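You operate a simulated robot arm through the tools that you are given. There is no shell and no other tool. Be economical: measure what you need, move in short steps, check, and stop when the job is done.

You run a simulated robot arm. Do the job below in one go: nothing can be reset, and whatever is moved stays where it is left.

## Task
Unlock the suitcase with the code on the card and open it.
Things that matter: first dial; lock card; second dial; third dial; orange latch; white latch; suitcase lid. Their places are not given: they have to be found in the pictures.

Only the result counts: the job must be done as asked and must still hold three seconds after the hand-in. Knocking over, shifting, dropping, spilling or breaking anything else fails it.

## Robot
A 6-joint arm with a two-finger parallel gripper, fixed in place. Base frame: the origin is at the foot of the arm, x ahead of it, y to its left, z up. Readings come in cm, rad, newtons and seconds.
With the tool pointing down near the work surface it reaches from about 34 to 82 cm from the base axis. Its first joint turns from -2.897 to 2.897 rad. Payload 3.91 kg.
The TCP is the grasp point between the finger pads, 3 cm short of the fingertips. In the tool frame z runs along the fingers and y along their closing line. The gripper opens to 11 cm. The fingers are 2 cm wide and 1 cm thick; the gripper's body (4.8 by 11.2 cm) begins 5.5 cm behind the TCP.
Orientation is told as [roll, pitch, yaw] about the base's x, y, z axes, in that order, counted from this pose: with the fingers straight down and closing along the base's y, the tool's x points along the base's -x, its y along +y and its z along -z.

## Interface
- The arm moves only by the tool servo_tool. Its argument "series" is a list that holds one entry, the list of rows, each a list of 7 numbers: the shift along the base's x, y, z in cm, then the turn, a rotation vector about the base's x, y, z in rad, then the opening in per cent of the stroke, from 0 (shut) to 100 (fully open). In form: [[[x, y, z, wx, wy, wz, claw], ...]]. A call has 1 to 12 rows; each row is the pose to reach, as a shift and turn from the pose commanded when the call began. Rows are played at 5 a second. More than 5 cm and 0.15 rad between two rows, or a gripper value outside its range, and nothing of the call is played. A pose out of reach is approached as far as the arm can. The call stops where the force on the tool passes 50 N (or 10 N more than at its start, if that is more) or the arm is blocked; 0.2 s more then pass. The fingers move at their own pace (about 4.5 cm/s each) and stop on an object; they squeeze with about 37 N. The grip force told is the motor's: it shows also when the fingers shut on nothing. Time passes only in rows, and 0.2 s behind the last, so rows that repeat a pose let the fingers close. The reply holds the time, the measured pose of the TCP, the force on the tool along the base axes, the opening and the grip force, in the units named above and with some noise.
- Cameras (640 x 400 px; columns grow to the right, rows downward): "scene" is fixed at [40.13, -49.97, 128.6]; the picture's right is [1.00, 0.04, 0.00], its down [0.01, -0.31, -0.95] and it looks along [-0.04, 0.95, -0.32] (base axes); focal length 326 px, centre (320, 200). "wrist" rides on the gripper at [-3.6, 0, -5.7] in the tool frame; the picture's right is [0.00, -1.00, 0.00], its down [0.97, 0.00, -0.24] and it looks along [0.24, 0.00, 0.97] (tool axes); focal length 218 px, centre (320, 200).
- capture(camera): a new picture of that camera. No time passes.
- slide_trunk(by): slides the trunk up (or, below 0, down) by that many cm; the arm rides with it, the base frame stays. It gives what a move gives, with no picture.
- measure_at(camera, pixels): there is no depth. For up to 12 entries [column, row, z] of the newest picture of that camera ("zoom" is the newest enlarged one), the place [x, y] in the base frame at which the ray of that pixel passes the height z, good to about 0.3 cm. No time passes.
- inspect(camera, box): a new picture of the part [left, top, right, bottom] of that camera's present view, enlarged. No time passes.
- sign_off(): hands the job in; it is judged then, once.

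Work in short steps. Measure before you move; look again where a grasp or a placing could have gone wrong, and mend it. You have 80 turns and 54 pictures in all, those below and enlarged ones among them. Open the gripper and draw the arm clear of the work before you hand the job in, unless the task says otherwise; then end with one line.

The tools are called after ">>>" as a command line: name --argument value ..., lists and objects as JSON in quotes. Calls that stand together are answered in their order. servo_tool: Moves the arm, as the interface text tells. Its arguments: {"type":"object","properties":{"series":{"type":"array","items":{"type":"array","items":{"type":"array","items":{"type":"number"}}}}},"required":["series"]} The other tools are called the same way: slide_trunk (by) slides the trunk up or down; capture (camera) takes a picture; measure_at (camera, pixels) gives the place at which the rays of pixels pass given heights; inspect (camera, box) takes an enlarged picture of a part of a camera's view; sign_off () hands the job in.

At the start:

```text
time: 0.0
position: [31.86, 29.42, 121.55]
orientation: [-0.002, 0.0, 0.0]
ft_force: [0.0, 1.7, -0.2]
width: 11.0
finger_force: 0.0
trunk travel left (down, up): [-42.5, 18.5]
```

scene: 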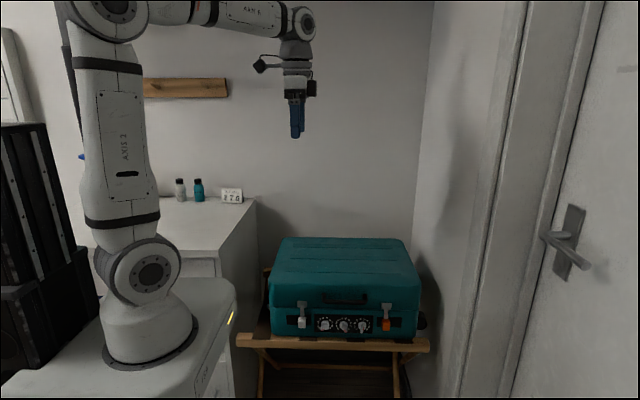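
wrist: 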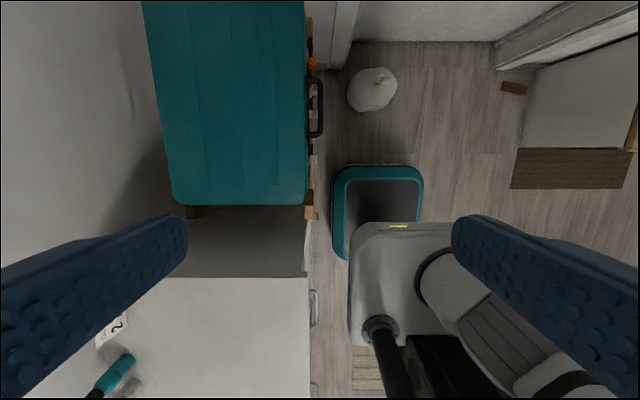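

The suitcase sits near (345,290) in the scene, with the dials near (325-362,325) and the card near (232,195). I zoom in on both.

>>> inspect --camera "scene" --box '[264, 280, 424, 350]'

>>> inspect --camera "scene" --box '[212, 182, 252, 207]'

```text
4.00 times, centred on (344, 315) of scene
```

zoom: 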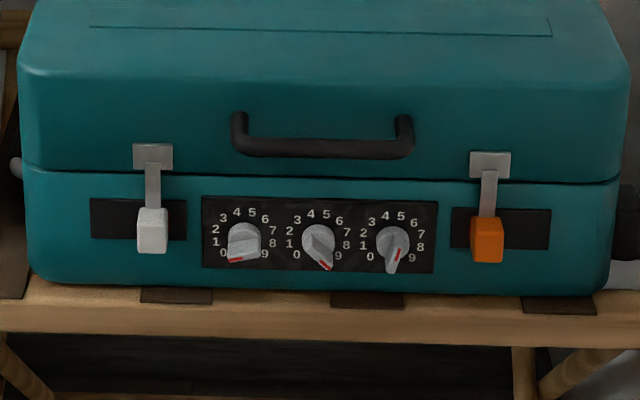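

```text
16.00 times, centred on (232, 194) of scene
```

zoom: 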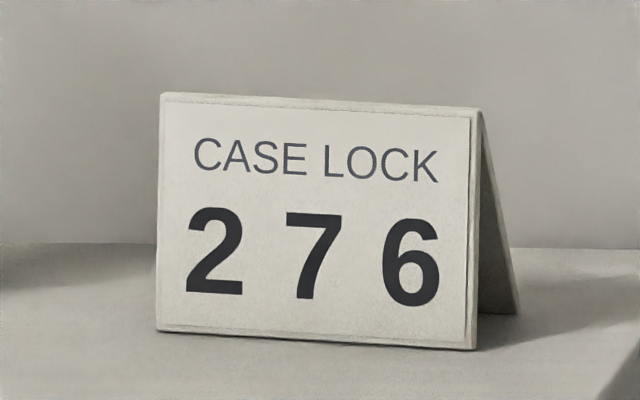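

The code is 2-7-6. The suitcase's front faces -y, with the dials at about (44, 33, 60). I turn the tool to point along +y while backing away from the case.

>>> servo_tool --series '[[[1, -1.6, 0, 0.131, 0, 0, 100], [2, -3.2, 0, 0.262, 0, 0, 100], [3, -4.8, 0, 0.393, 0, 0, 100], [4, -6.4, 0, 0.524, 0, 0, 100], [5, -8, 0, 0.655, 0, 0, 100], [6, -9.6, 0, 0.786, 0, 0, 100], [7, -11.2, 0, 0.917, 0, 0, 100], [8, -12.8, 0, 1.048, 0, 0, 100], [9, -14.4, 0, 1.179, 0, 0, 100], [10, -16, 0, 1.31, 0, 0, 100], [11, -17.6, 0, 1.441, 0, 0, 100], [12, -19.2, 0, 1.571, 0, 0, 100]]]'

```text
time: 2.6
position: [43.66, 10.28, 121.6]
orientation: [1.574, 0.0, 0.001]
ft_force: [-0.5, 0.9, -0.1]
width: 11.01
finger_force: 0.1
trunk travel left (down, up): [-42.5, 18.5]
```

The tool now points along +y. I lower the trunk 40 cm and take pictures.

>>> slide_trunk --by -40

>>> capture --camera "scene"

>>> capture --camera "wrist"

```text
time: 6.4
position: [43.72, 10.25, 81.57]
orientation: [1.57, -0.001, 0.001]
ft_force: [-0.1, 0.7, 0.3]
width: 10.99
finger_force: 0.1
trunk travel left (down, up): [-2.5, 58.5]
```

```text
49 pictures are left
```

scene: 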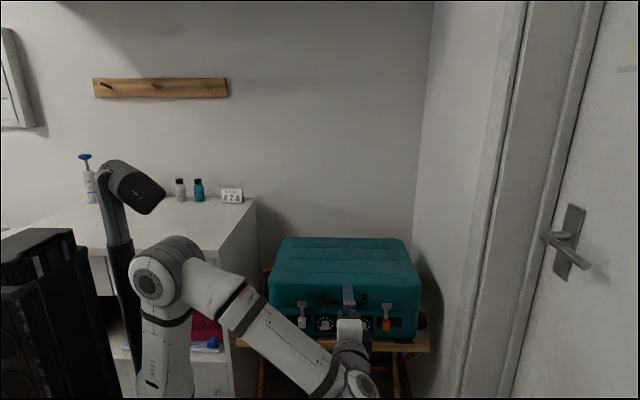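

```text
48 pictures are left
```

wrist: 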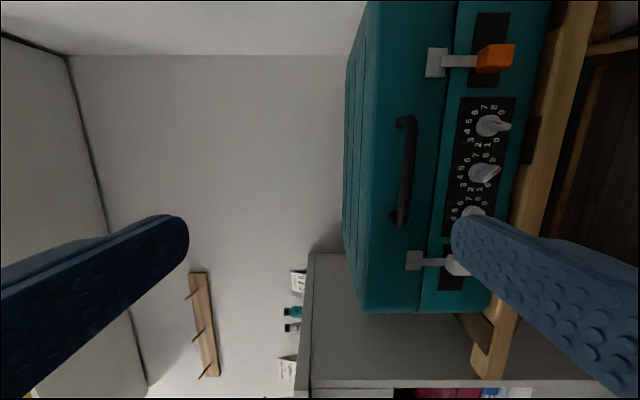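

Dial 2 triangulates to about (43.7, 33.4, 60). I lower to dial height for a head-on view and a better fix.

>>> servo_tool --series '[[[0, 0, -4, 0, 0, 0, 100], [0, 0, -8, 0, 0, 0, 100], [0, 0, -12, 0, 0, 0, 100], [0, 0, -16, 0, 0, 0, 100], [0, 0, -20, 0, 0, 0, 100], [0, 0, -21.5, 0, 0, 0, 100], [0, 0, -21.5, 0, 0, 0, 100]]]'

>>> capture --camera "wrist"

>>> capture --camera "scene"

```text
time: 8.0
position: [43.7, 10.23, 60.07]
orientation: [1.571, 0.002, 0.0]
ft_force: [0.0, -0.8, 0.0]
width: 11.04
finger_force: 0.0
trunk travel left (down, up): [-2.5, 58.5]
```

```text
47 pictures are left
```

wrist: 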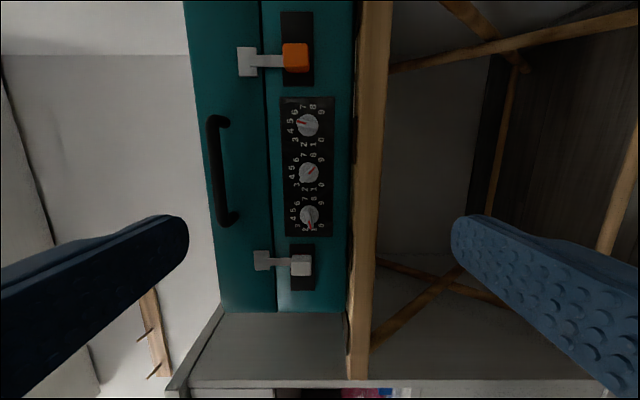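

```text
46 pictures are left
```

scene: 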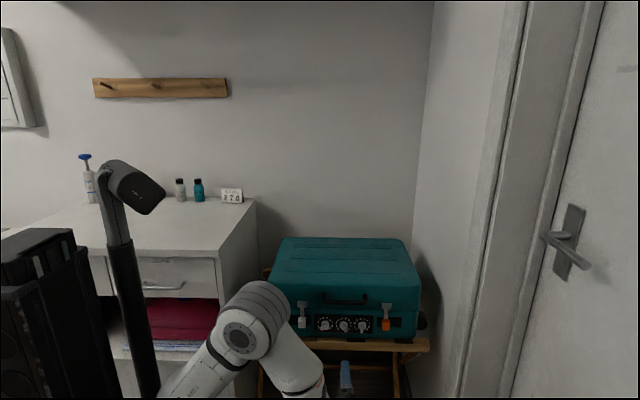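

>>> inspect --camera "wrist" --box '[230, 90, 390, 245]'

>>> inspect --camera "scene" --box '[290, 295, 402, 345]'

```text
2.58 times, centred on (310, 168) of wrist
```

zoom: 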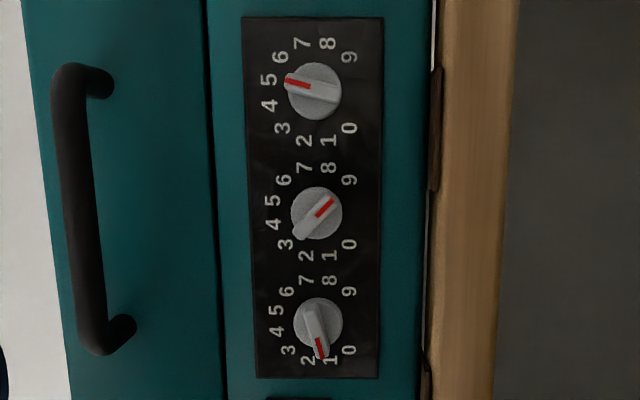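

```text
5.71 times, centred on (346, 320) of scene
```

zoom: 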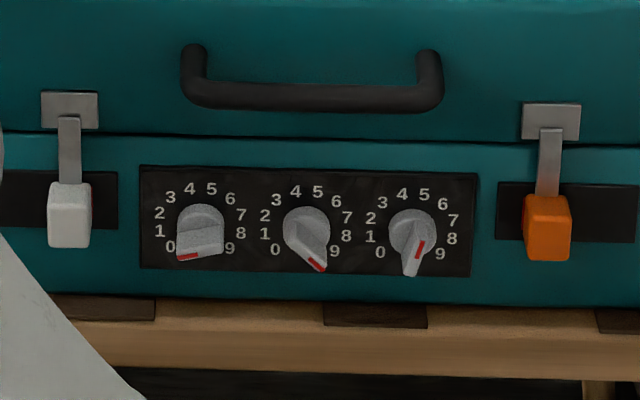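

Wrist readings: dial 1 points to 1 (bar tilted 15°), dial 2 to 9, dial 3 to 5. The dial centres are at x ≈ 38.5, 44.1 and 49.7, z ≈ 61.5, with the bar fronts at y ≈ 31.4. I approach dial 1 with the fingers rolled -15° and part shut.

>>> servo_tool --series '[[[-1.7, 4, 0.5, 0, -0.13, 0, 27], [-3.4, 8, 1, 0, -0.262, 0, 27], [-5.2, 12, 1.4, 0, -0.262, 0, 27], [-5.2, 14, 1.4, 0, -0.262, 0, 27], [-5.2, 14, 1.4, 0, -0.262, 0, 27], [-5.2, 14, 1.4, 0, -0.262, 0, 27]]]'

>>> capture --camera "wrist"

>>> inspect --camera "scene" --box '[270, 280, 430, 380]'

```text
time: 9.4
position: [38.29, 24.16, 61.49]
orientation: [1.569, -0.262, -0.001]
ft_force: [-0.6, -0.7, -1.3]
width: 3.0
finger_force: 0.0
trunk travel left (down, up): [-2.5, 58.5]
```

```text
43 pictures are left
```

wrist: 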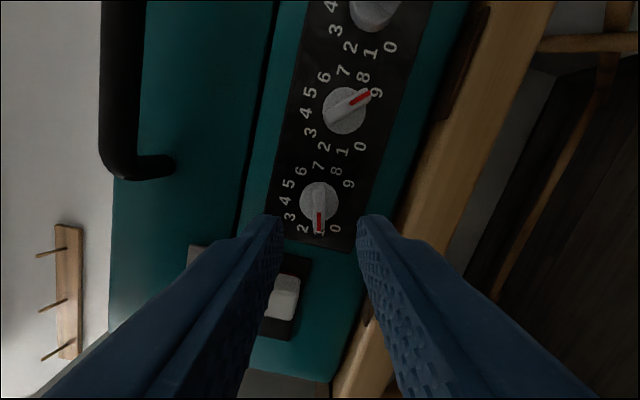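

```text
4.00 times, centred on (350, 330) of scene
```

zoom: 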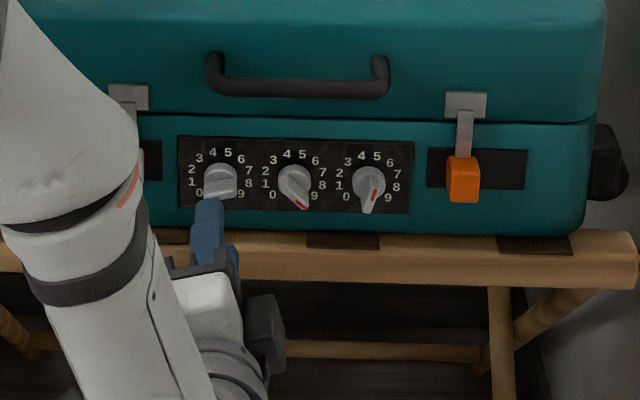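

Bar 1 is vertical in the wrist view at about (319,203), centred between the fingers. I advance carefully.

>>> servo_tool --series '[[[0, 2, 0, 0, 0, 0, 27], [0, 3.5, 0, 0, 0, 0, 27], [0, 4.2, 0, 0, 0, 0, 27], [0, 4.8, 0, 0, 0, 0, 27], [0, 4.8, 0, 0, 0, 0, 27]]]'

>>> capture --camera "wrist"

```text
time: 10.6
position: [38.41, 29.07, 61.51]
orientation: [1.572, -0.262, 0.0]
ft_force: [-0.5, -0.4, 0.7]
width: 2.99
finger_force: 0.1
trunk travel left (down, up): [-2.5, 58.5]
```

```text
41 pictures are left
```

wrist: 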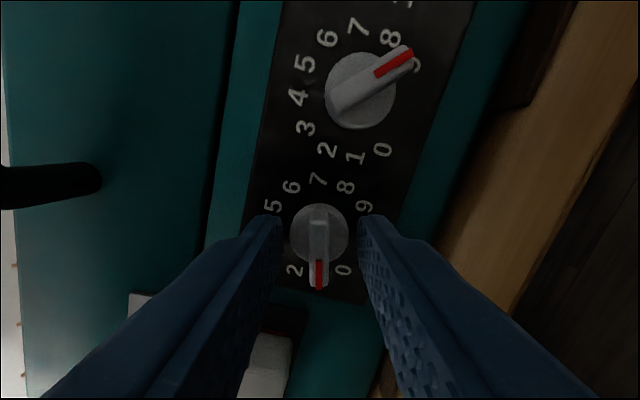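

The fingertips straddle bar 1, with the knob disc about 0.5 cm beyond the tips. I go 0.4 cm deeper and close.

>>> servo_tool --series '[[[0, 0.2, 0, 0, 0, 0, 27], [0, 0.4, 0, 0, 0, 0, 27], [0, 0.4, 0, 0, 0, 0, 0], [0, 0.4, 0, 0, 0, 0, 0], [0, 0.4, 0, 0, 0, 0, 0]]]'

>>> capture --camera "wrist"

```text
time: 11.8
position: [38.5, 29.61, 61.48]
orientation: [1.57, -0.259, -0.003]
ft_force: [1.0, -3.5, -0.4]
width: 2.44
finger_force: 37.3
trunk travel left (down, up): [-2.5, 58.5]
```

```text
40 pictures are left
```

wrist: 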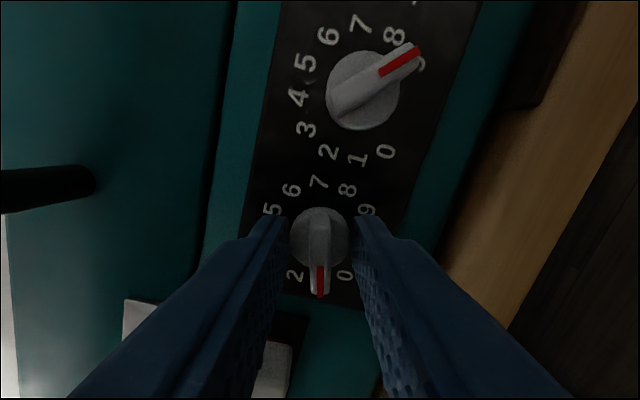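

The fingers hold the knob's body at 2.44 cm. I turn +30° clockwise, to 2, and check.

>>> servo_tool --series '[[[0, 0, 0, 0, 0.1, 0, 0], [0, 0, 0, 0, 0.2, 0, 0], [0, 0, 0, 0, 0.3, 0, 0], [0, 0, 0, 0, 0.4, 0, 0], [0, 0, 0, 0, 0.524, 0, 0], [0, 0, 0, 0, 0.524, 0, 0]]]'

>>> capture --camera "wrist"

```text
time: 13.2
position: [38.56, 29.57, 61.42]
orientation: [1.57, 0.264, 0.001]
ft_force: [-5.9, -18.0, 0.1]
width: 2.46
finger_force: 36.7
trunk travel left (down, up): [-2.5, 58.5]
```

```text
39 pictures are left
```

wrist: 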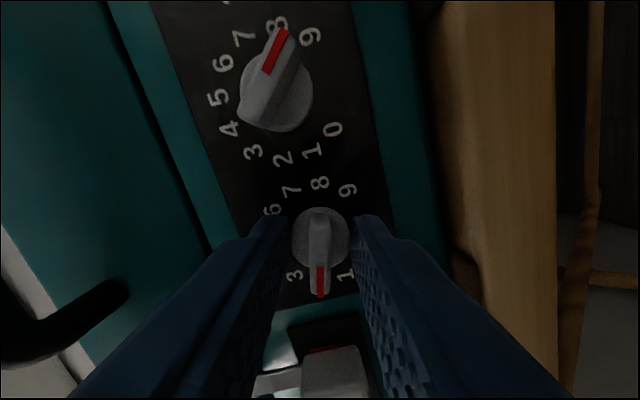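

Dial 1 now reads 2, its red tip midway between 1 and 3. I release, back off and move to dial 2, rolled +45°.

>>> servo_tool --series '[[[0, 0, 0, 0, 0, 0, 30], [0, 0, 0, 0, 0, 0, 30], [0, -2, 0, 0, 0, 0, 30], [0, -5, 0, 0, 0.13, 0, 30], [2.8, -5, 0, 0, 0.26, 0, 30], [5.6, -5, 0, 0, 0.39, 0, 30], [5.6, -5, 0, 0, 0.523, 0, 30], [5.6, -5, 0, 0, 0.523, 0, 30]]]'

>>> capture --camera "wrist"

```text
time: 15.0
position: [44.03, 24.45, 61.5]
orientation: [1.571, 0.787, 0.0]
ft_force: [-0.5, -0.3, 0.0]
width: 3.3
finger_force: 0.0
trunk travel left (down, up): [-2.5, 58.5]
```

```text
38 pictures are left
```

wrist: 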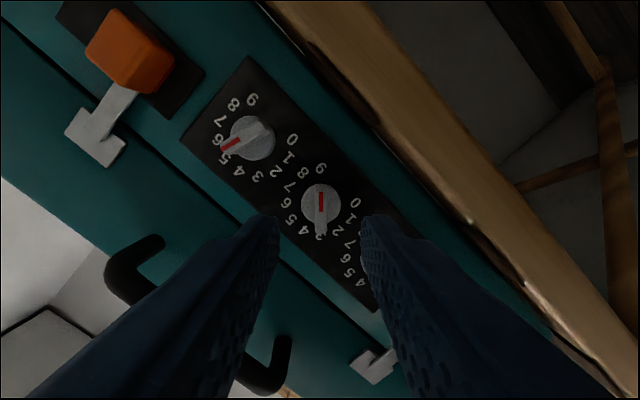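

Knob 2 is centred at (321,203) with its bar vertical. I advance and close.

>>> servo_tool --series '[[[0, 2, 0, 0, 0, 0, 30], [0, 4, 0, 0, 0, 0, 30], [0, 4.6, 0, 0, 0, 0, 30], [0, 5, 0, 0, 0, 0, 30], [0, 5, 0, 0, 0, 0, 0], [0, 5, 0, 0, 0, 0, 0], [0, 5, 0, 0, 0, 0, 0]]]'

>>> servo_tool --series '[[[0, 0, 0, 0, -0.12, 0, 0], [0, 0, 0, 0, -0.24, 0, 0], [0, 0, 0, 0, -0.36, 0, 0], [0, 0, 0, 0, -0.48, 0, 0], [0, 0, 0, 0, -0.6, 0, 0], [0, 0, 0, 0, -0.72, 0, 0], [0, 0, 0, 0, -0.84, 0, 0], [0, 0, 0, 0, -0.96, 0, 0], [0, 0, 0, 0, -1.047, 0, 0], [0, 0, 0, 0, -1.047, 0, 0]]]'

>>> capture --camera "wrist"

```text
time: 16.6
position: [44.15, 29.36, 61.43]
orientation: [1.569, 0.785, 0.001]
ft_force: [-0.3, 2.5, 0.4]
width: 2.42
finger_force: 37.0
trunk travel left (down, up): [-2.5, 58.5]
```

```text
time: 18.8
position: [44.19, 29.44, 61.57]
orientation: [1.57, -0.263, 0.0]
ft_force: [-14.3, -18.3, 0.1]
width: 2.43
finger_force: 37.2
trunk travel left (down, up): [-2.5, 58.5]
```

```text
37 pictures are left
```

wrist: 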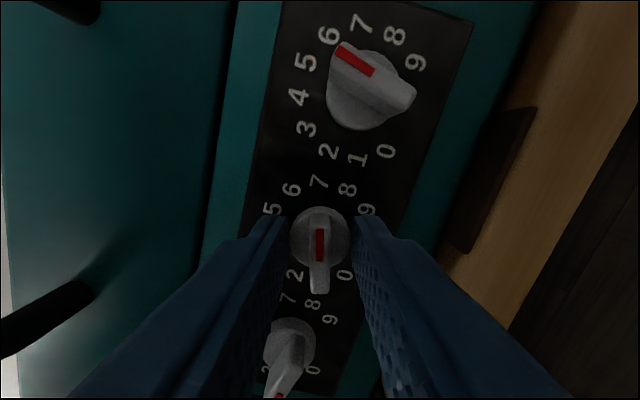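

Dial 2 reads 7. Next I release, back off and go to dial 3, rolled to -75° to match its bar at 5.

>>> servo_tool --series '[[[0, 0, 0, 0, 0, 0, 30], [0, 0, 0, 0, 0, 0, 30], [0, -2, 0, 0, 0, 0, 30], [0, -5, 0, 0, -0.13, 0, 30], [2.8, -5, 0, 0, -0.26, 0, 30], [5.6, -5, 0, 0, -0.39, 0, 30], [5.6, -5, 0, 0, -0.53, 0, 30], [5.6, -5, 0, 0, -0.66, 0, 30], [5.6, -5, 0, 0, -0.79, 0, 30], [5.6, -5, 0, 0, -0.92, 0, 30], [5.6, -5, 0, 0, -1.047, 0, 30], [5.6, -5, 0, 0, -1.047, 0, 30]]]'

>>> capture --camera "wrist"

```text
time: 21.4
position: [49.71, 24.46, 61.55]
orientation: [1.571, -1.311, -0.002]
ft_force: [0.7, 0.5, 0.0]
width: 3.28
finger_force: 0.0
trunk travel left (down, up): [-2.5, 58.5]
```

```text
36 pictures are left
```

wrist: 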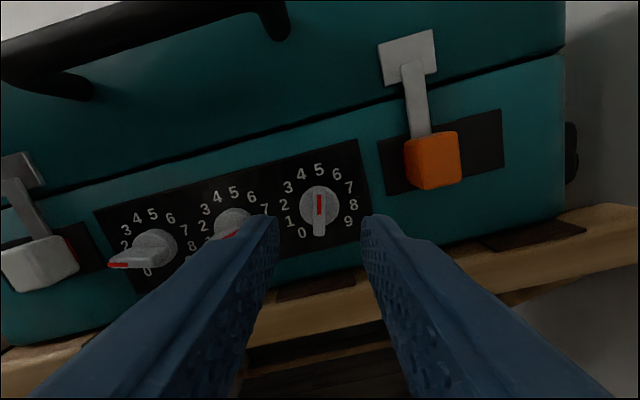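

Knob 3 is centred at (319,205) with its red tip at 5. I grip it and turn +30°.

>>> servo_tool --series '[[[0, 2, 0, 0, 0, 0, 30], [0, 4, 0, 0, 0, 0, 30], [0, 4.6, 0, 0, 0, 0, 30], [0, 5, 0, 0, 0, 0, 30], [0, 5, 0, 0, 0, 0, 0], [0, 5, 0, 0, 0, 0, 0], [0, 5, 0, 0, 0, 0, 0]]]'

>>> servo_tool --series '[[[0, 0, 0, 0, 0.1, 0, 0], [0, 0, 0, 0, 0.2, 0, 0], [0, 0, 0, 0, 0.3, 0, 0], [0, 0, 0, 0, 0.4, 0, 0], [0, 0, 0, 0, 0.524, 0, 0], [0, 0, 0, 0, 0.524, 0, 0]]]'

>>> servo_tool --series '[[[0, 0, 0, 0, 0, 0, 30], [0, 0, 0, 0, 0, 0, 30], [0, -2, 0, 0, 0, 0, 30], [0, -6, 0, 0, -0.13, 0, 30], [0, -10, 0, 0, -0.26, 0, 30], [-3, -14, 0, 0, -0.39, 0, 30], [-5.6, -16, 0, 0, -0.52, 0, 30], [-5.6, -16, 0, 0, -0.65, 0, 30], [-5.6, -16, 0, 0, -0.785, 0, 30], [-5.6, -16, 0, 0, -0.785, 0, 30]]]'

>>> inspect --camera "wrist" --box '[160, 70, 480, 270]'

```text
time: 23.0
position: [49.64, 29.53, 61.56]
orientation: [1.57, -1.308, 0.002]
ft_force: [-11.1, 0.6, 0.8]
width: 2.44
finger_force: 36.9
trunk travel left (down, up): [-2.5, 58.5]
```

```text
time: 24.4
position: [49.63, 29.43, 61.57]
orientation: [1.57, -0.783, -0.003]
ft_force: [-3.7, -1.0, 0.5]
width: 2.4
finger_force: 36.9
trunk travel left (down, up): [-2.5, 58.5]
```

```text
time: 26.6
position: [44.21, 13.42, 61.52]
orientation: [-1.748, -1.572, -2.964]
ft_force: [0.1, 0.1, 0.7]
width: 3.27
finger_force: 0.1
trunk travel left (down, up): [-2.5, 58.5]
```

```text
2.00 times, centred on (320, 170) of wrist
```

zoom: 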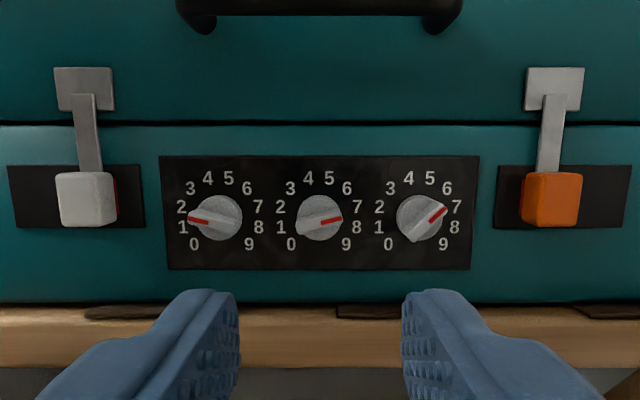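

The three bars look close to 2, 7 and 6. I zoom in more to be sure.

>>> inspect --camera "wrist" --box '[236, 140, 404, 210]'

```text
3.81 times, centred on (320, 175) of wrist
```

zoom: 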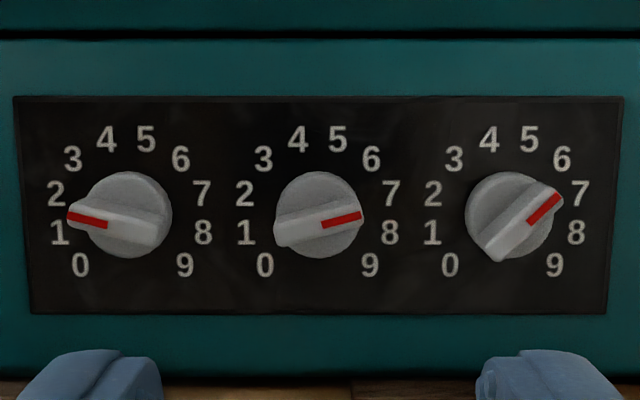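

The bars measure about 15°, 15° and 42°, so the code is set. Next I zoom in on the latches to see how they work.

>>> inspect --camera "wrist" --box '[155, 95, 235, 195]'

>>> inspect --camera "wrist" --box '[400, 95, 480, 195]'

>>> inspect --camera "scene" --box '[280, 290, 416, 345]'

```text
4.00 times, centred on (195, 145) of wrist
```

zoom: 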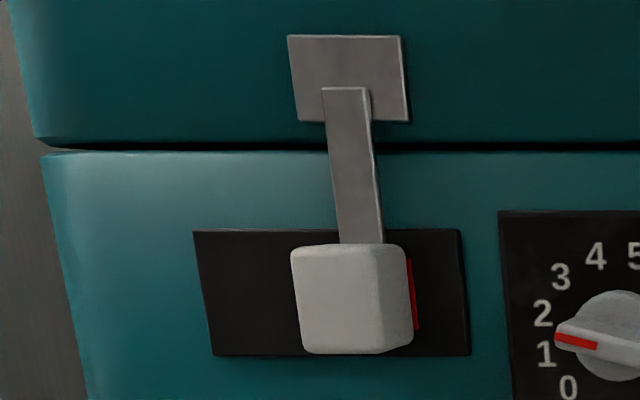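

```text
4.00 times, centred on (440, 145) of wrist
```

zoom: 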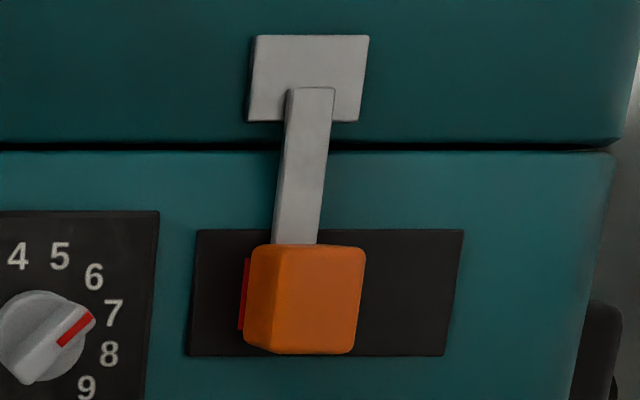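

```text
4.71 times, centred on (348, 318) of scene
```

zoom: 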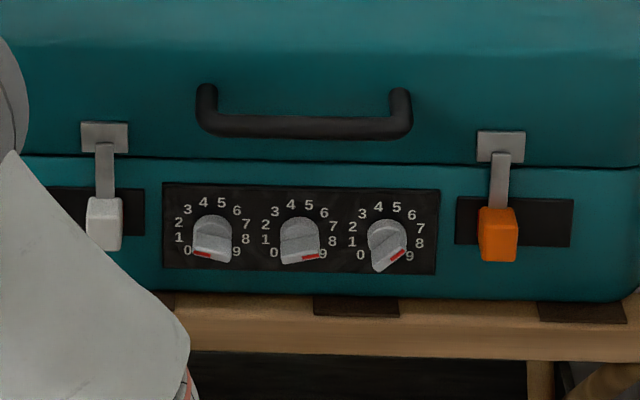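

The tabs have free plate on their outer sides (white at left, orange at right), so each should slide outward. The orange tab's centre is about (56.6, 30.9, 62.6). I approach it with the fingers left and right of it.

>>> servo_tool --series '[[[4, 0, 1.1, 0, 0, 0, 45], [8, 2, 1.1, 0, 0, 0, 45], [12.45, 4, 1.1, 0, 0, 0, 45], [12.45, 8, 1.1, 0, 0, 0, 45], [12.45, 11, 1.1, 0, 0, 0, 45], [12.45, 11, 1.1, 0, 0, 0, 45]]]'

>>> capture --camera "wrist"

```text
time: 28.0
position: [56.62, 24.48, 62.66]
orientation: [1.547, -1.57, 0.026]
ft_force: [0.1, 0.6, 0.3]
width: 4.94
finger_force: 0.0
trunk travel left (down, up): [-2.5, 58.5]
```

```text
30 pictures are left
```

wrist: 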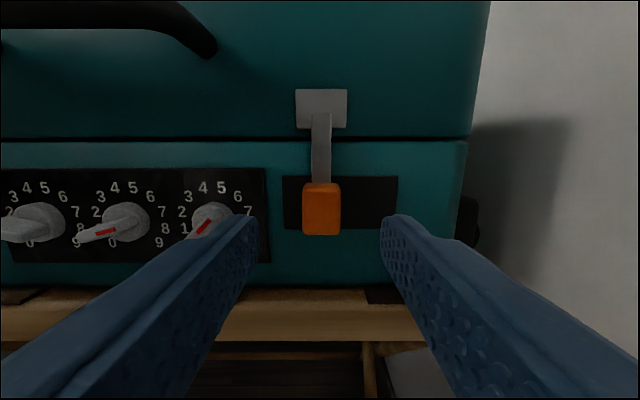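

The orange tab is centred at (321,209). I advance 4.2 cm and close gently around it.

>>> servo_tool --series '[[[0, 2, 0, 0, 0, 0, 45], [0, 3.5, 0, 0, 0, 0, 45], [0, 4.2, 0, 0, 0, 0, 45], [0, 4.2, 0, 0, 0, 0, 0], [0, 4.2, 0, 0, 0, 0, 0], [0, 4.2, 0, 0, 0, 0, 0]]]'

>>> capture --camera "wrist"

```text
time: 29.4
position: [56.53, 28.61, 62.61]
orientation: [1.36, -1.568, 0.211]
ft_force: [0.4, 1.6, 0.0]
width: 2.16
finger_force: 36.7
trunk travel left (down, up): [-2.5, 58.5]
```

```text
29 pictures are left
```

wrist: 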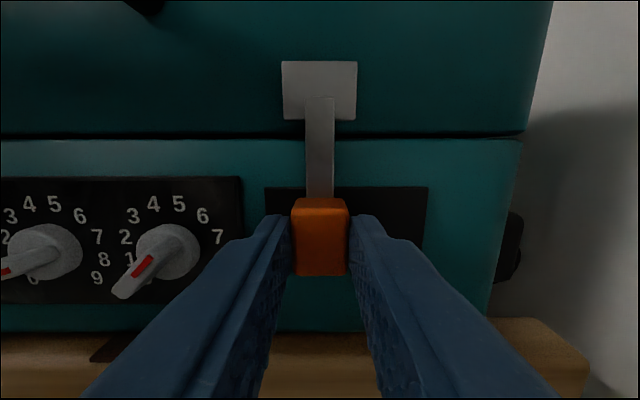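

The tab is gripped at 2.16 cm. I slide it outward along +x in small steps.

>>> servo_tool --series '[[[0.4, 0, 0, 0, 0, 0, 0], [0.8, 0, 0, 0, 0, 0, 0], [1.2, 0, 0, 0, 0, 0, 0], [1.6, 0, 0, 0, 0, 0, 0], [2.0, 0, 0, 0, 0, 0, 0], [2.0, 0, 0, 0, 0, 0, 0]]]'

>>> capture --camera "wrist"

```text
time: 30.8
position: [58.69, 28.59, 62.63]
orientation: [1.583, -1.57, -0.014]
ft_force: [0.9, -14.1, 0.3]
width: 2.16
finger_force: 36.9
trunk travel left (down, up): [-2.5, 58.5]
```

```text
28 pictures are left
```

wrist: 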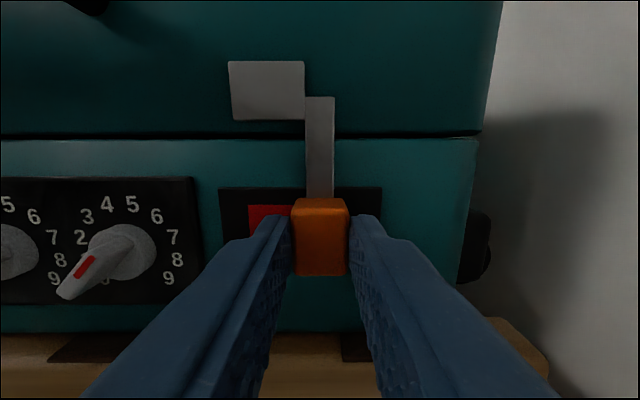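

It slid 2 cm: the arm is just at the plate's edge (col 305) and red is showing. I slide on toward the end stop.

>>> servo_tool --series '[[[0.3, 0, 0, 0, 0, 0, 0], [0.6, 0, 0, 0, 0, 0, 0], [0.9, 0, 0, 0, 0, 0, 0], [0.9, 0, 0, 0, 0, 0, 0]]]'

>>> capture --camera "wrist"

```text
time: 31.8
position: [59.47, 28.85, 62.63]
orientation: [0.813, -1.569, 0.763]
ft_force: [-20.2, 8.7, -0.9]
width: 2.18
finger_force: 37.1
trunk travel left (down, up): [-2.5, 58.5]
```

```text
27 pictures are left
```

wrist: 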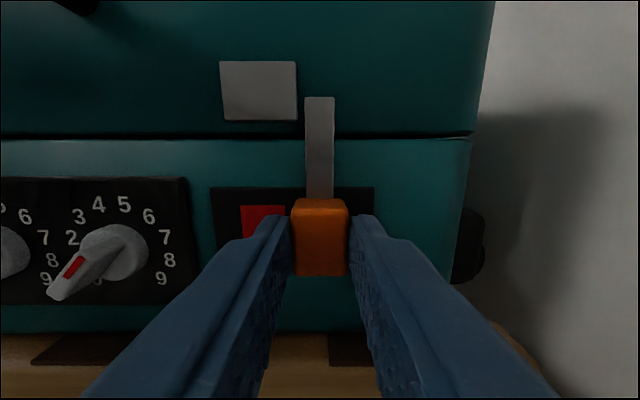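

The latch is at its stop and its hook is clear of the plate. I release, back off and move over to the white tab at x ≈ 31.6.

>>> servo_tool --series '[[[-0.4, 0, 0, 0, 0, 0, 0], [-0.4, 0, 0, 0, 0, 0, 45], [-0.4, 0, 0, 0, 0, 0, 45], [-0.4, -2, 0, 0, 0, 0, 45], [-0.4, -6, 0, 0, 0, 0, 45], [-5, -8, 0, 0, 0, 0, 45], [-10, -8, 0, 0, 0, 0, 45], [-15, -8, 0, 0, 0, 0, 45], [-20, -8, 0, 0, 0, 0, 45], [-25, -8, 0, 0, 0, 0, 45], [-27.8, -8, 0, 0, 0, 0, 45], [-27.8, -8, 0, 0, 0, 0, 45]]]'

>>> capture --camera "wrist"

>>> capture --camera "scene"

```text
refused: row 6 steps farther than a row can; nothing moved
```

```text
26 pictures are left
```

wrist: 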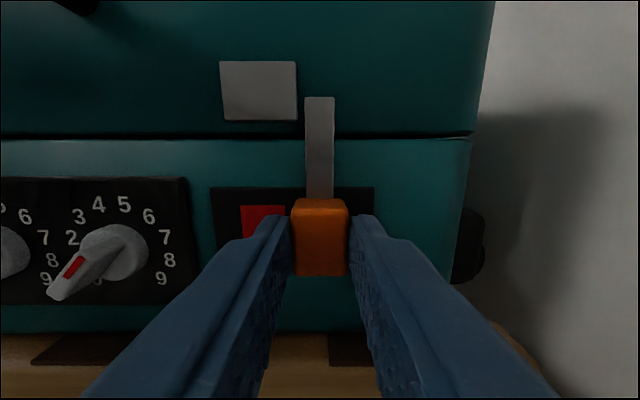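

```text
25 pictures are left
```

scene: 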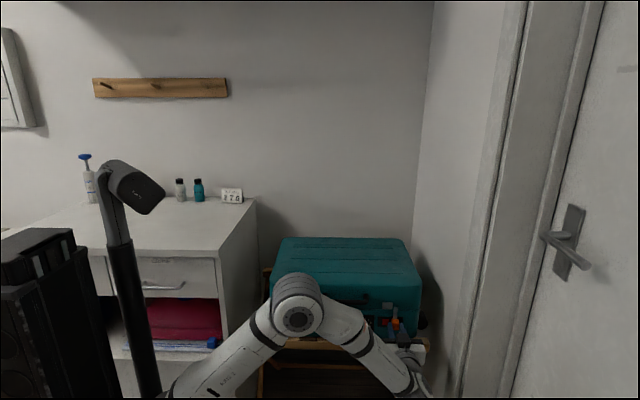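

One row was too long, so I retry with shorter steps.

>>> servo_tool --series '[[[-0.3, 0, 0, 0, 0, 0, 45], [-0.3, 0, 0, 0, 0, 0, 45], [-0.3, -3, 0, 0, 0, 0, 45], [-0.3, -7, 0, 0, 0, 0, 45], [-4, -8, 0, 0, 0, 0, 45], [-8.5, -8, 0, 0, 0, 0, 45], [-13, -8, 0, 0, 0, 0, 45], [-17.5, -8, 0, 0, 0, 0, 45], [-22, -8, 0, 0, 0, 0, 45], [-25, -8, 0, 0, 0, 0, 45], [-27.8, -8, 0, 0, 0, 0, 45], [-27.8, -8, 0, 0, 0, 0, 45]]]'

>>> capture --camera "wrist"

>>> capture --camera "scene"

```text
time: 34.4
position: [35.39, 20.84, 62.64]
orientation: [1.425, -1.569, 0.146]
ft_force: [-0.1, 0.2, -0.2]
width: 4.96
finger_force: 0.1
out of reach, approached as far as the arm can: row 10, 11, 12
trunk travel left (down, up): [-2.5, 58.5]
```

```text
24 pictures are left
```

wrist: 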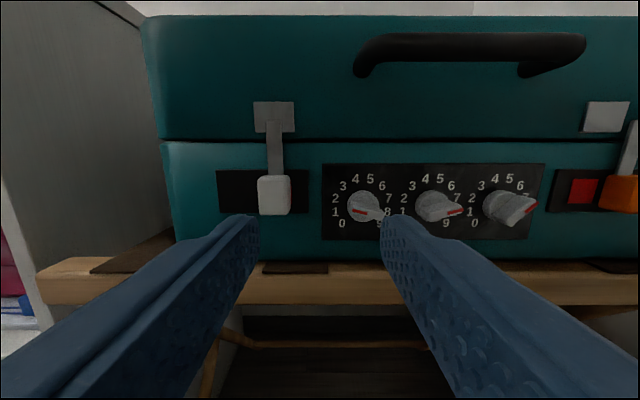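

```text
23 pictures are left
```

scene: 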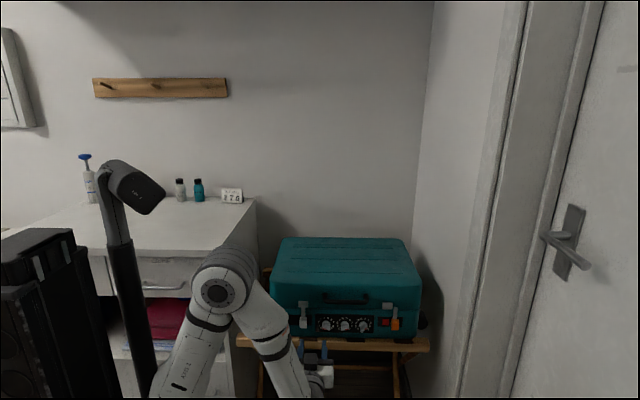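

The arm is too folded at this trunk height, so I raise the trunk 15 cm and then bring the tool back down to get more reach close in.

>>> slide_trunk --by 15

>>> servo_tool --series '[[[0, 0, -4, 0, 0, 0, 45], [0, 0, -8, 0, 0, 0, 45], [0, 0, -12, 0, 0, 0, 45], [0, 0, -15, 0, 0, 0, 45], [0, 0, -15, 0, 0, 0, 45]]]'

```text
time: 36.2
position: [35.24, 20.66, 77.61]
orientation: [1.446, -1.57, 0.125]
ft_force: [1.4, 0.5, 0.4]
width: 4.97
finger_force: 0.1
trunk travel left (down, up): [-17.5, 43.5]
```

```text
time: 37.4
position: [40.94, 20.93, 68.7]
orientation: [1.185, -1.565, 0.389]
ft_force: [0.0, 0.6, -0.2]
width: 4.93
finger_force: 0.0
out of reach, approached as far as the arm can: row 2, 3, 4, 5
trunk travel left (down, up): [-17.5, 43.5]
```

Raising made it worse, so I undo it: I go up with the arm, then slide the trunk to its lowest. After that I'll yaw the tool so that it reaches the tab with a less folded arm.

>>> servo_tool --series '[[[1, 0, 4, 0, 0, 0, 30], [2, 0, 8, 0, 0, 0, 0], [3, 0, 12, 0, 0, 0, 0], [3, 0, 12, 0, 0, 0, 0]]]'

>>> slide_trunk --by -17.5

```text
time: 38.4
position: [43.73, 21.09, 81.31]
orientation: [1.42, -1.569, 0.154]
ft_force: [0.0, -1.1, 0.7]
width: 0.0
finger_force: 37.1
trunk travel left (down, up): [-17.5, 43.5]
```

```text
time: 40.3
position: [43.81, 21.03, 63.79]
orientation: [1.418, -1.568, 0.155]
ft_force: [-0.7, 0.1, -1.0]
width: 0.01
finger_force: 37.1
trunk travel left (down, up): [0.0, 61.0]
```

>>> servo_tool --series '[[[-1.5, 0, -0.4, 0, 0, 0.13, 0], [-3, 0, -0.8, 0, 0, 0.26, 0], [-4.5, 0, -1.2, 0, 0, 0.39, 0], [-6, 1, -1.2, 0, 0, 0.5, 0], [-7.6, 3, -1.2, 0, 0, 0.5, 0], [-7.6, 3, -1.2, 0, 0, 0.5, 0]]]'

>>> capture --camera "wrist"

```text
time: 41.7
position: [36.16, 24.06, 62.52]
orientation: [1.617, -1.569, 0.452]
ft_force: [0.2, 0.1, -0.3]
width: 0.0
finger_force: 37.0
trunk travel left (down, up): [0.0, 61.0]
```

```text
22 pictures are left
```

wrist: 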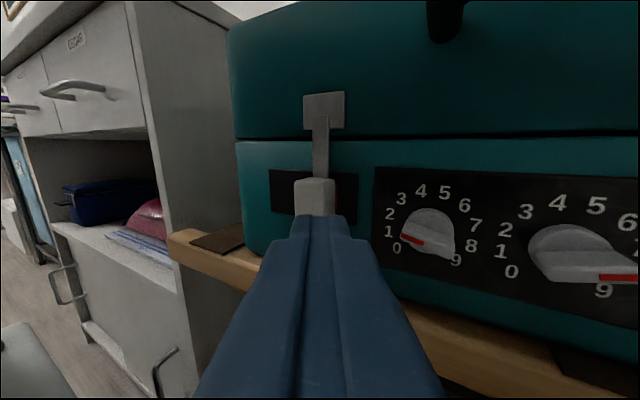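

The yawed pose is reachable, and the tips are at about (34.7, 26.7). I insert them into the gap between the white tab and dial 1.

>>> servo_tool --series '[[[-0.1, 2, 0, 0, 0, 0, 0], [-0.3, 4, 0, 0, 0, 0, 0], [-0.3, 4.6, 0, 0, 0, 0, 0], [-0.3, 5, 0, 0, 0, 0, 0], [-0.3, 5, 0, 0, 0, 0, 0]]]'

>>> capture --camera "wrist"

```text
time: 42.9
position: [35.81, 28.98, 62.47]
orientation: [1.46, -1.569, 0.61]
ft_force: [-0.5, -0.9, -0.4]
width: 0.0
finger_force: 36.5
trunk travel left (down, up): [0.0, 61.0]
```

```text
21 pictures are left
```

wrist: 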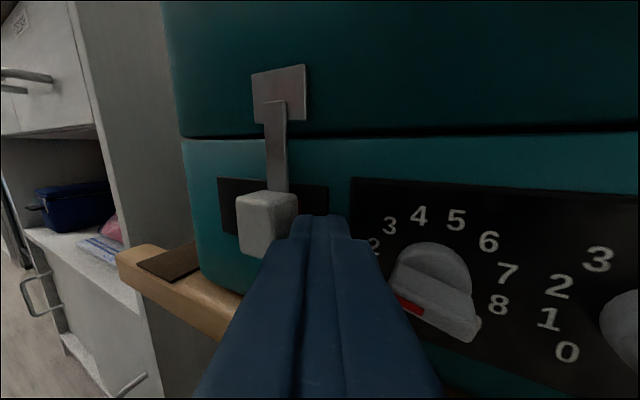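

The tips sit to the right of the white tab. I push -x.

>>> servo_tool --series '[[[-0.5, 0, 0, 0, 0, 0, 0], [-1, 0, 0, 0, 0, 0, 0], [-1.5, 0, 0, 0, 0, 0, 0], [-2, 0, 0, 0, 0, 0, 0], [-2.4, 0, 0, 0, 0, 0, 0], [-2.8, 0, 0, 0, 0, 0, 0], [-3.1, 0, 0, 0, 0, 0, 0], [-3.1, 0, 0, 0, 0, 0, 0]]]'

>>> capture --camera "wrist"

```text
time: 44.7
position: [32.79, 29.04, 62.56]
orientation: [1.3, -1.57, 0.771]
ft_force: [1.1, -0.4, 0.7]
width: 0.01
finger_force: 37.3
trunk travel left (down, up): [0.0, 61.0]
```

```text
20 pictures are left
```

wrist: 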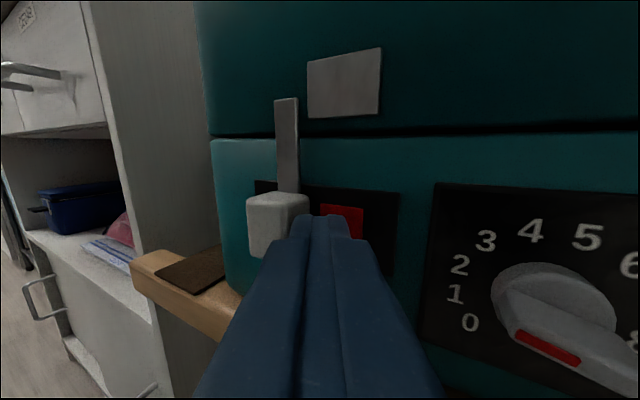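

The white hook has cleared its plate and red is visible. I nudge 0.5 cm further to the stop, then back away.

>>> servo_tool --series '[[[-0.25, 0, 0, 0, 0, 0, 0], [-0.5, 0, 0, 0, 0, 0, 0], [-0.5, 0, 0, 0, 0, 0, 0]]]'

>>> servo_tool --series '[[[0.8, 0, 0, 0, 0, 0, 0], [1, -3, 0, 0, 0, -0.12, 0], [4, -5, 0, 0, 0, -0.25, 0], [7, -8, 0, 0, 0, -0.37, 0], [10, -11, 0, 0, 0, -0.5, 0], [13, -14, 0, 0, 0, -0.5, 0], [13, -14, 0, 0, 0, -0.5, 0]]]'

>>> capture --camera "wrist"

>>> inspect --camera "scene" --box '[240, 225, 440, 350]'

```text
time: 45.5
position: [32.42, 29.12, 62.5]
orientation: [2.391, -1.569, -0.322]
ft_force: [28.8, 5.3, 6.6]
width: 0.0
finger_force: 36.8
trunk travel left (down, up): [0.0, 61.0]
```

```text
time: 47.1
position: [45.48, 14.82, 62.67]
orientation: [1.482, -1.57, 0.089]
ft_force: [0.1, 0.3, 0.7]
width: 0.01
finger_force: 37.1
trunk travel left (down, up): [0.0, 61.0]
```

```text
19 pictures are left
```

wrist: 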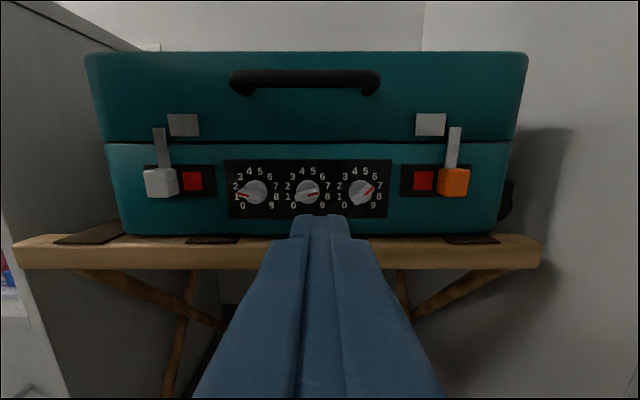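

```text
3.20 times, centred on (340, 288) of scene
```

zoom: 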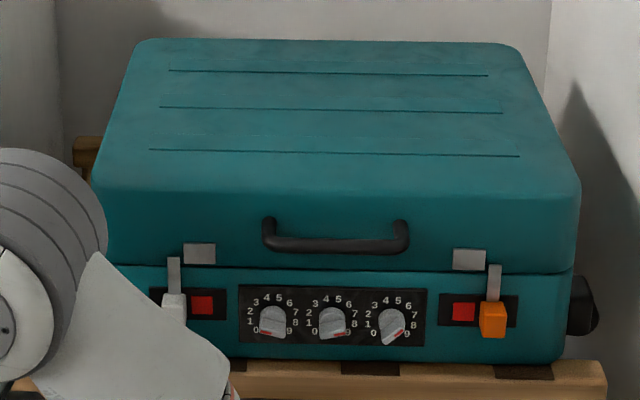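

Both latches are open, and the dials read 2-7-6. The handle bar is at about (44.2, 29.6, 71.6) and the hinge at about y = 63, z = 66.6. I raise the trunk 20 cm for reach, and roll the fingers to close vertically on the handle.

>>> slide_trunk --by 20

>>> servo_tool --series '[[[-0.3, 0, 0, 0, 0.14, 0, 40], [-0.6, 0, 0, 0, 0.28, 0, 40], [-0.9, 1, -1, 0, 0.42, 0, 40], [-1.2, 2, -2, 0, 0.56, 0, 40], [-1.3, 3, -3, 0, 0.7, 0, 40], [-1.3, 4, -4, 0, 0.84, 0, 40], [-1.3, 5, -5, 0, 0.98, 0, 40], [-1.3, 5, -6, 0, 1.12, 0, 40], [-1.3, 5, -7, 0, 1.26, 0, 40], [-1.3, 5, -8, 0, 1.4, 0, 40], [-1.3, 5, -9, 0, 1.54, 0, 40], [-1.3, 5, -11, 0, 1.571, 0, 40]]]'

>>> capture --camera "wrist"

```text
time: 49.3
position: [45.35, 15.03, 82.68]
orientation: [1.441, -1.57, 0.13]
ft_force: [0.7, -0.4, 0.3]
width: 0.0
finger_force: 37.0
trunk travel left (down, up): [-20.0, 41.0]
```

```text
time: 51.9
position: [44.11, 20.1, 71.61]
orientation: [1.573, 0.005, 0.0]
ft_force: [-0.3, 0.2, 0.2]
width: 4.4
finger_force: 0.0
trunk travel left (down, up): [-20.0, 41.0]
```

```text
17 pictures are left
```

wrist: 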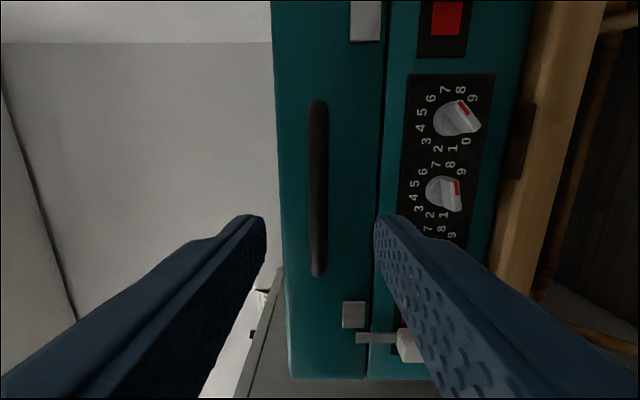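

The bar is at column 318, centred between the fingers. I advance to y ≈ 29 and close on it.

>>> servo_tool --series '[[[0.3, 3, 0, 0, 0, 0, 40], [0.5, 6, 0, 0, 0, 0, 40], [0.5, 7.5, 0, 0, 0, 0, 40], [0.5, 8.5, 0, 0, 0, 0, 40], [0.5, 8.9, 0, 0, 0, 0, 40], [0.5, 8.9, 0, 0, 0, 0, 0], [0.5, 8.9, 0, 0, 0, 0, 0], [0.5, 8.9, 0, 0, 0, 0, 0]]]'

>>> capture --camera "wrist"

```text
time: 53.7
position: [44.68, 28.87, 71.75]
orientation: [1.574, 0.0, 0.0]
ft_force: [1.0, 2.7, 5.5]
width: 1.37
finger_force: 37.2
trunk travel left (down, up): [-20.0, 41.0]
```

```text
16 pictures are left
```

wrist: 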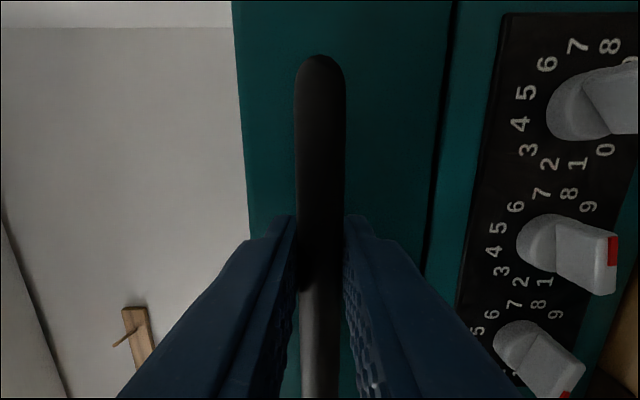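

The bar is gripped at 1.37 cm. I start lifting along the arc about the hinge, with the tool turning along with the lid.

>>> servo_tool --series '[[[0, 0.15, 1.0, -0.03, 0, 0, 0], [0, 0.36, 2.04, -0.06, 0, 0, 0], [0, 0.6, 3.05, -0.09, 0, 0, 0], [0, 0.84, 4.05, -0.12, 0, 0, 0], [0, 1.45, 6.02, -0.18, 0, 0, 0], [0, 1.45, 6.02, -0.18, 0, 0, 0]]]'

>>> capture --camera "scene"

```text
time: 55.1
position: [44.62, 30.23, 77.76]
orientation: [1.395, 0.002, -0.002]
ft_force: [2.6, -23.8, 2.2]
width: 1.39
finger_force: 36.9
trunk travel left (down, up): [-20.0, 41.0]
```

```text
15 pictures are left
```

scene: 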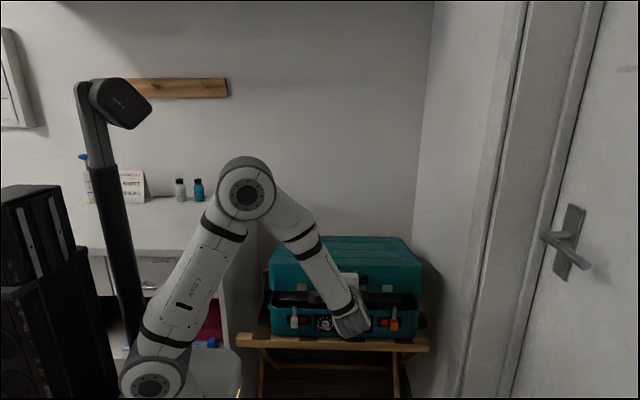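

The lid is opening. The -24 N along y suggests I am a bit too far in +y, so I correct the arc model slightly and continue to about 34°.

>>> servo_tool --series '[[[0, 0.36, 1.98, -0.06, 0, 0, 0], [0, 1.1, 3.9, -0.12, 0, 0, 0], [0, 1.97, 5.77, -0.18, 0, 0, 0], [0, 2.94, 7.58, -0.24, 0, 0, 0], [0, 4.02, 9.33, -0.3, 0, 0, 0], [0, 5.2, 11.01, -0.36, 0, 0, 0], [0, 6.49, 12.62, -0.42, 0, 0, 0], [0, 6.49, 12.62, -0.42, 0, 0, 0]]]'

```text
time: 56.9
position: [44.62, 36.83, 90.34]
orientation: [0.972, 0.003, 0.0]
ft_force: [-1.3, 3.5, 0.6]
width: 1.37
finger_force: 36.9
trunk travel left (down, up): [-20.0, 41.0]
```

Force is now near zero, so the model fits. I continue to about 63°.

>>> servo_tool --series '[[[0, 1.13, 1.29, -0.05, 0, 0, 0], [0, 2.33, 2.51, -0.1, 0, 0, 0], [0, 3.6, 3.67, -0.15, 0, 0, 0], [0, 4.91, 4.76, -0.2, 0, 0, 0], [0, 6.28, 5.79, -0.25, 0, 0, 0], [0, 7.7, 6.75, -0.3, 0, 0, 0], [0, 9.17, 7.64, -0.35, 0, 0, 0], [0, 10.69, 8.45, -0.4, 0, 0, 0], [0, 12.24, 9.18, -0.45, 0, 0, 0], [0, 13.81, 9.84, -0.5, 0, 0, 0], [0, 13.81, 9.84, -0.5, 0, 0, 0]]]'

>>> capture --camera "scene"

```text
time: 59.3
position: [44.55, 50.44, 100.53]
orientation: [0.476, 0.002, -0.003]
ft_force: [4.3, -11.9, 24.0]
width: 1.36
finger_force: 36.5
trunk travel left (down, up): [-20.0, 41.0]
```

```text
14 pictures are left
```

scene: 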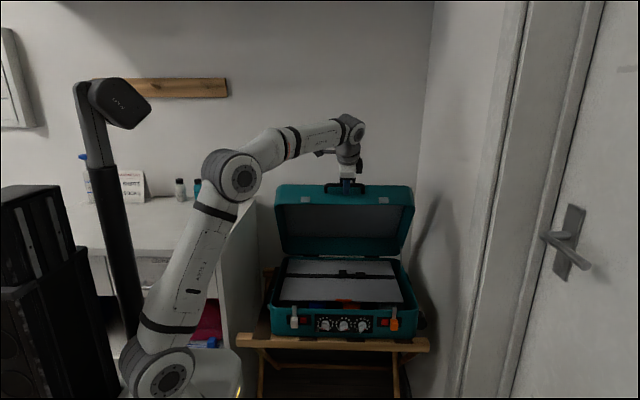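

The lid is open to about 63°. I carry on along the arc to about 86°, turning the tool less to save reach.

>>> servo_tool --series '[[[0, 1.6, 0.75, -0.03, 0, 0, 0], [0, 3.25, 1.27, -0.06, 0, 0, 0], [0, 4.9, 1.7, -0.1, 0, 0, 0], [0, 6.6, 2.02, -0.14, 0, 0, 0], [0, 8.3, 2.25, -0.18, 0, 0, 0], [0, 10, 2.42, -0.22, 0, 0, 0], [0, 11.7, 2.5, -0.26, 0, 0, 0], [0, 13.4, 2.5, -0.3, 0, 0, 0], [0, 13.4, 2.5, -0.3, 0, 0, 0]]]'

>>> capture --camera "scene"

```text
time: 60.5
position: [44.28, 56.96, 102.21]
orientation: [0.309, -0.015, -0.011]
ft_force: [8.8, -2.8, 13.0]
width: 1.35
finger_force: 37.5
out of reach, approached as far as the arm can: row 5, 6
trunk travel left (down, up): [-20.0, 41.0]
stopped in row 6: the force on the tool passed its limit (the readings are from after the stop); the commanded pose is now the measured one
```

```text
13 pictures are left
```

scene: 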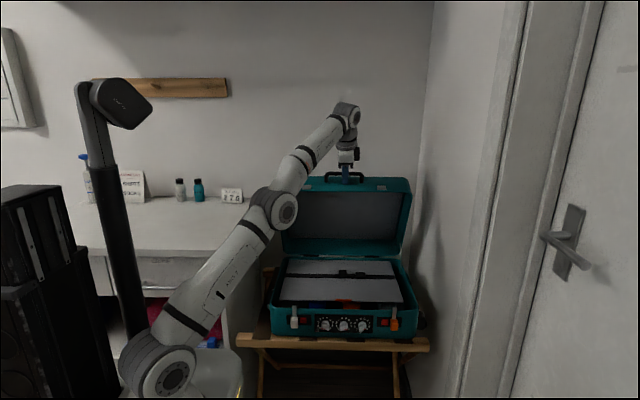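

The arm is nearly straight, at about 74°. I tilt the tool back about the handle bar, to point more toward +y, which brings the wrist closer, and then continue.

>>> servo_tool --series '[[[0, -0.12, -0.07, 0.1, 0, 0, 0], [0, -0.24, -0.14, 0.2, 0, 0, 0], [0, -0.36, -0.22, 0.3, 0, 0, 0], [0, -0.48, -0.3, 0.4, 0, 0, 0], [0, -0.54, -0.33, 0.49, 0, 0, 0], [0, -0.54, -0.33, 0.49, 0, 0, 0]]]'

```text
time: 62.0
position: [44.26, 56.27, 102.4]
orientation: [0.806, -0.01, -0.015]
ft_force: [11.0, -10.8, 38.3]
width: 1.37
finger_force: 36.9
trunk travel left (down, up): [-20.0, 41.0]
```

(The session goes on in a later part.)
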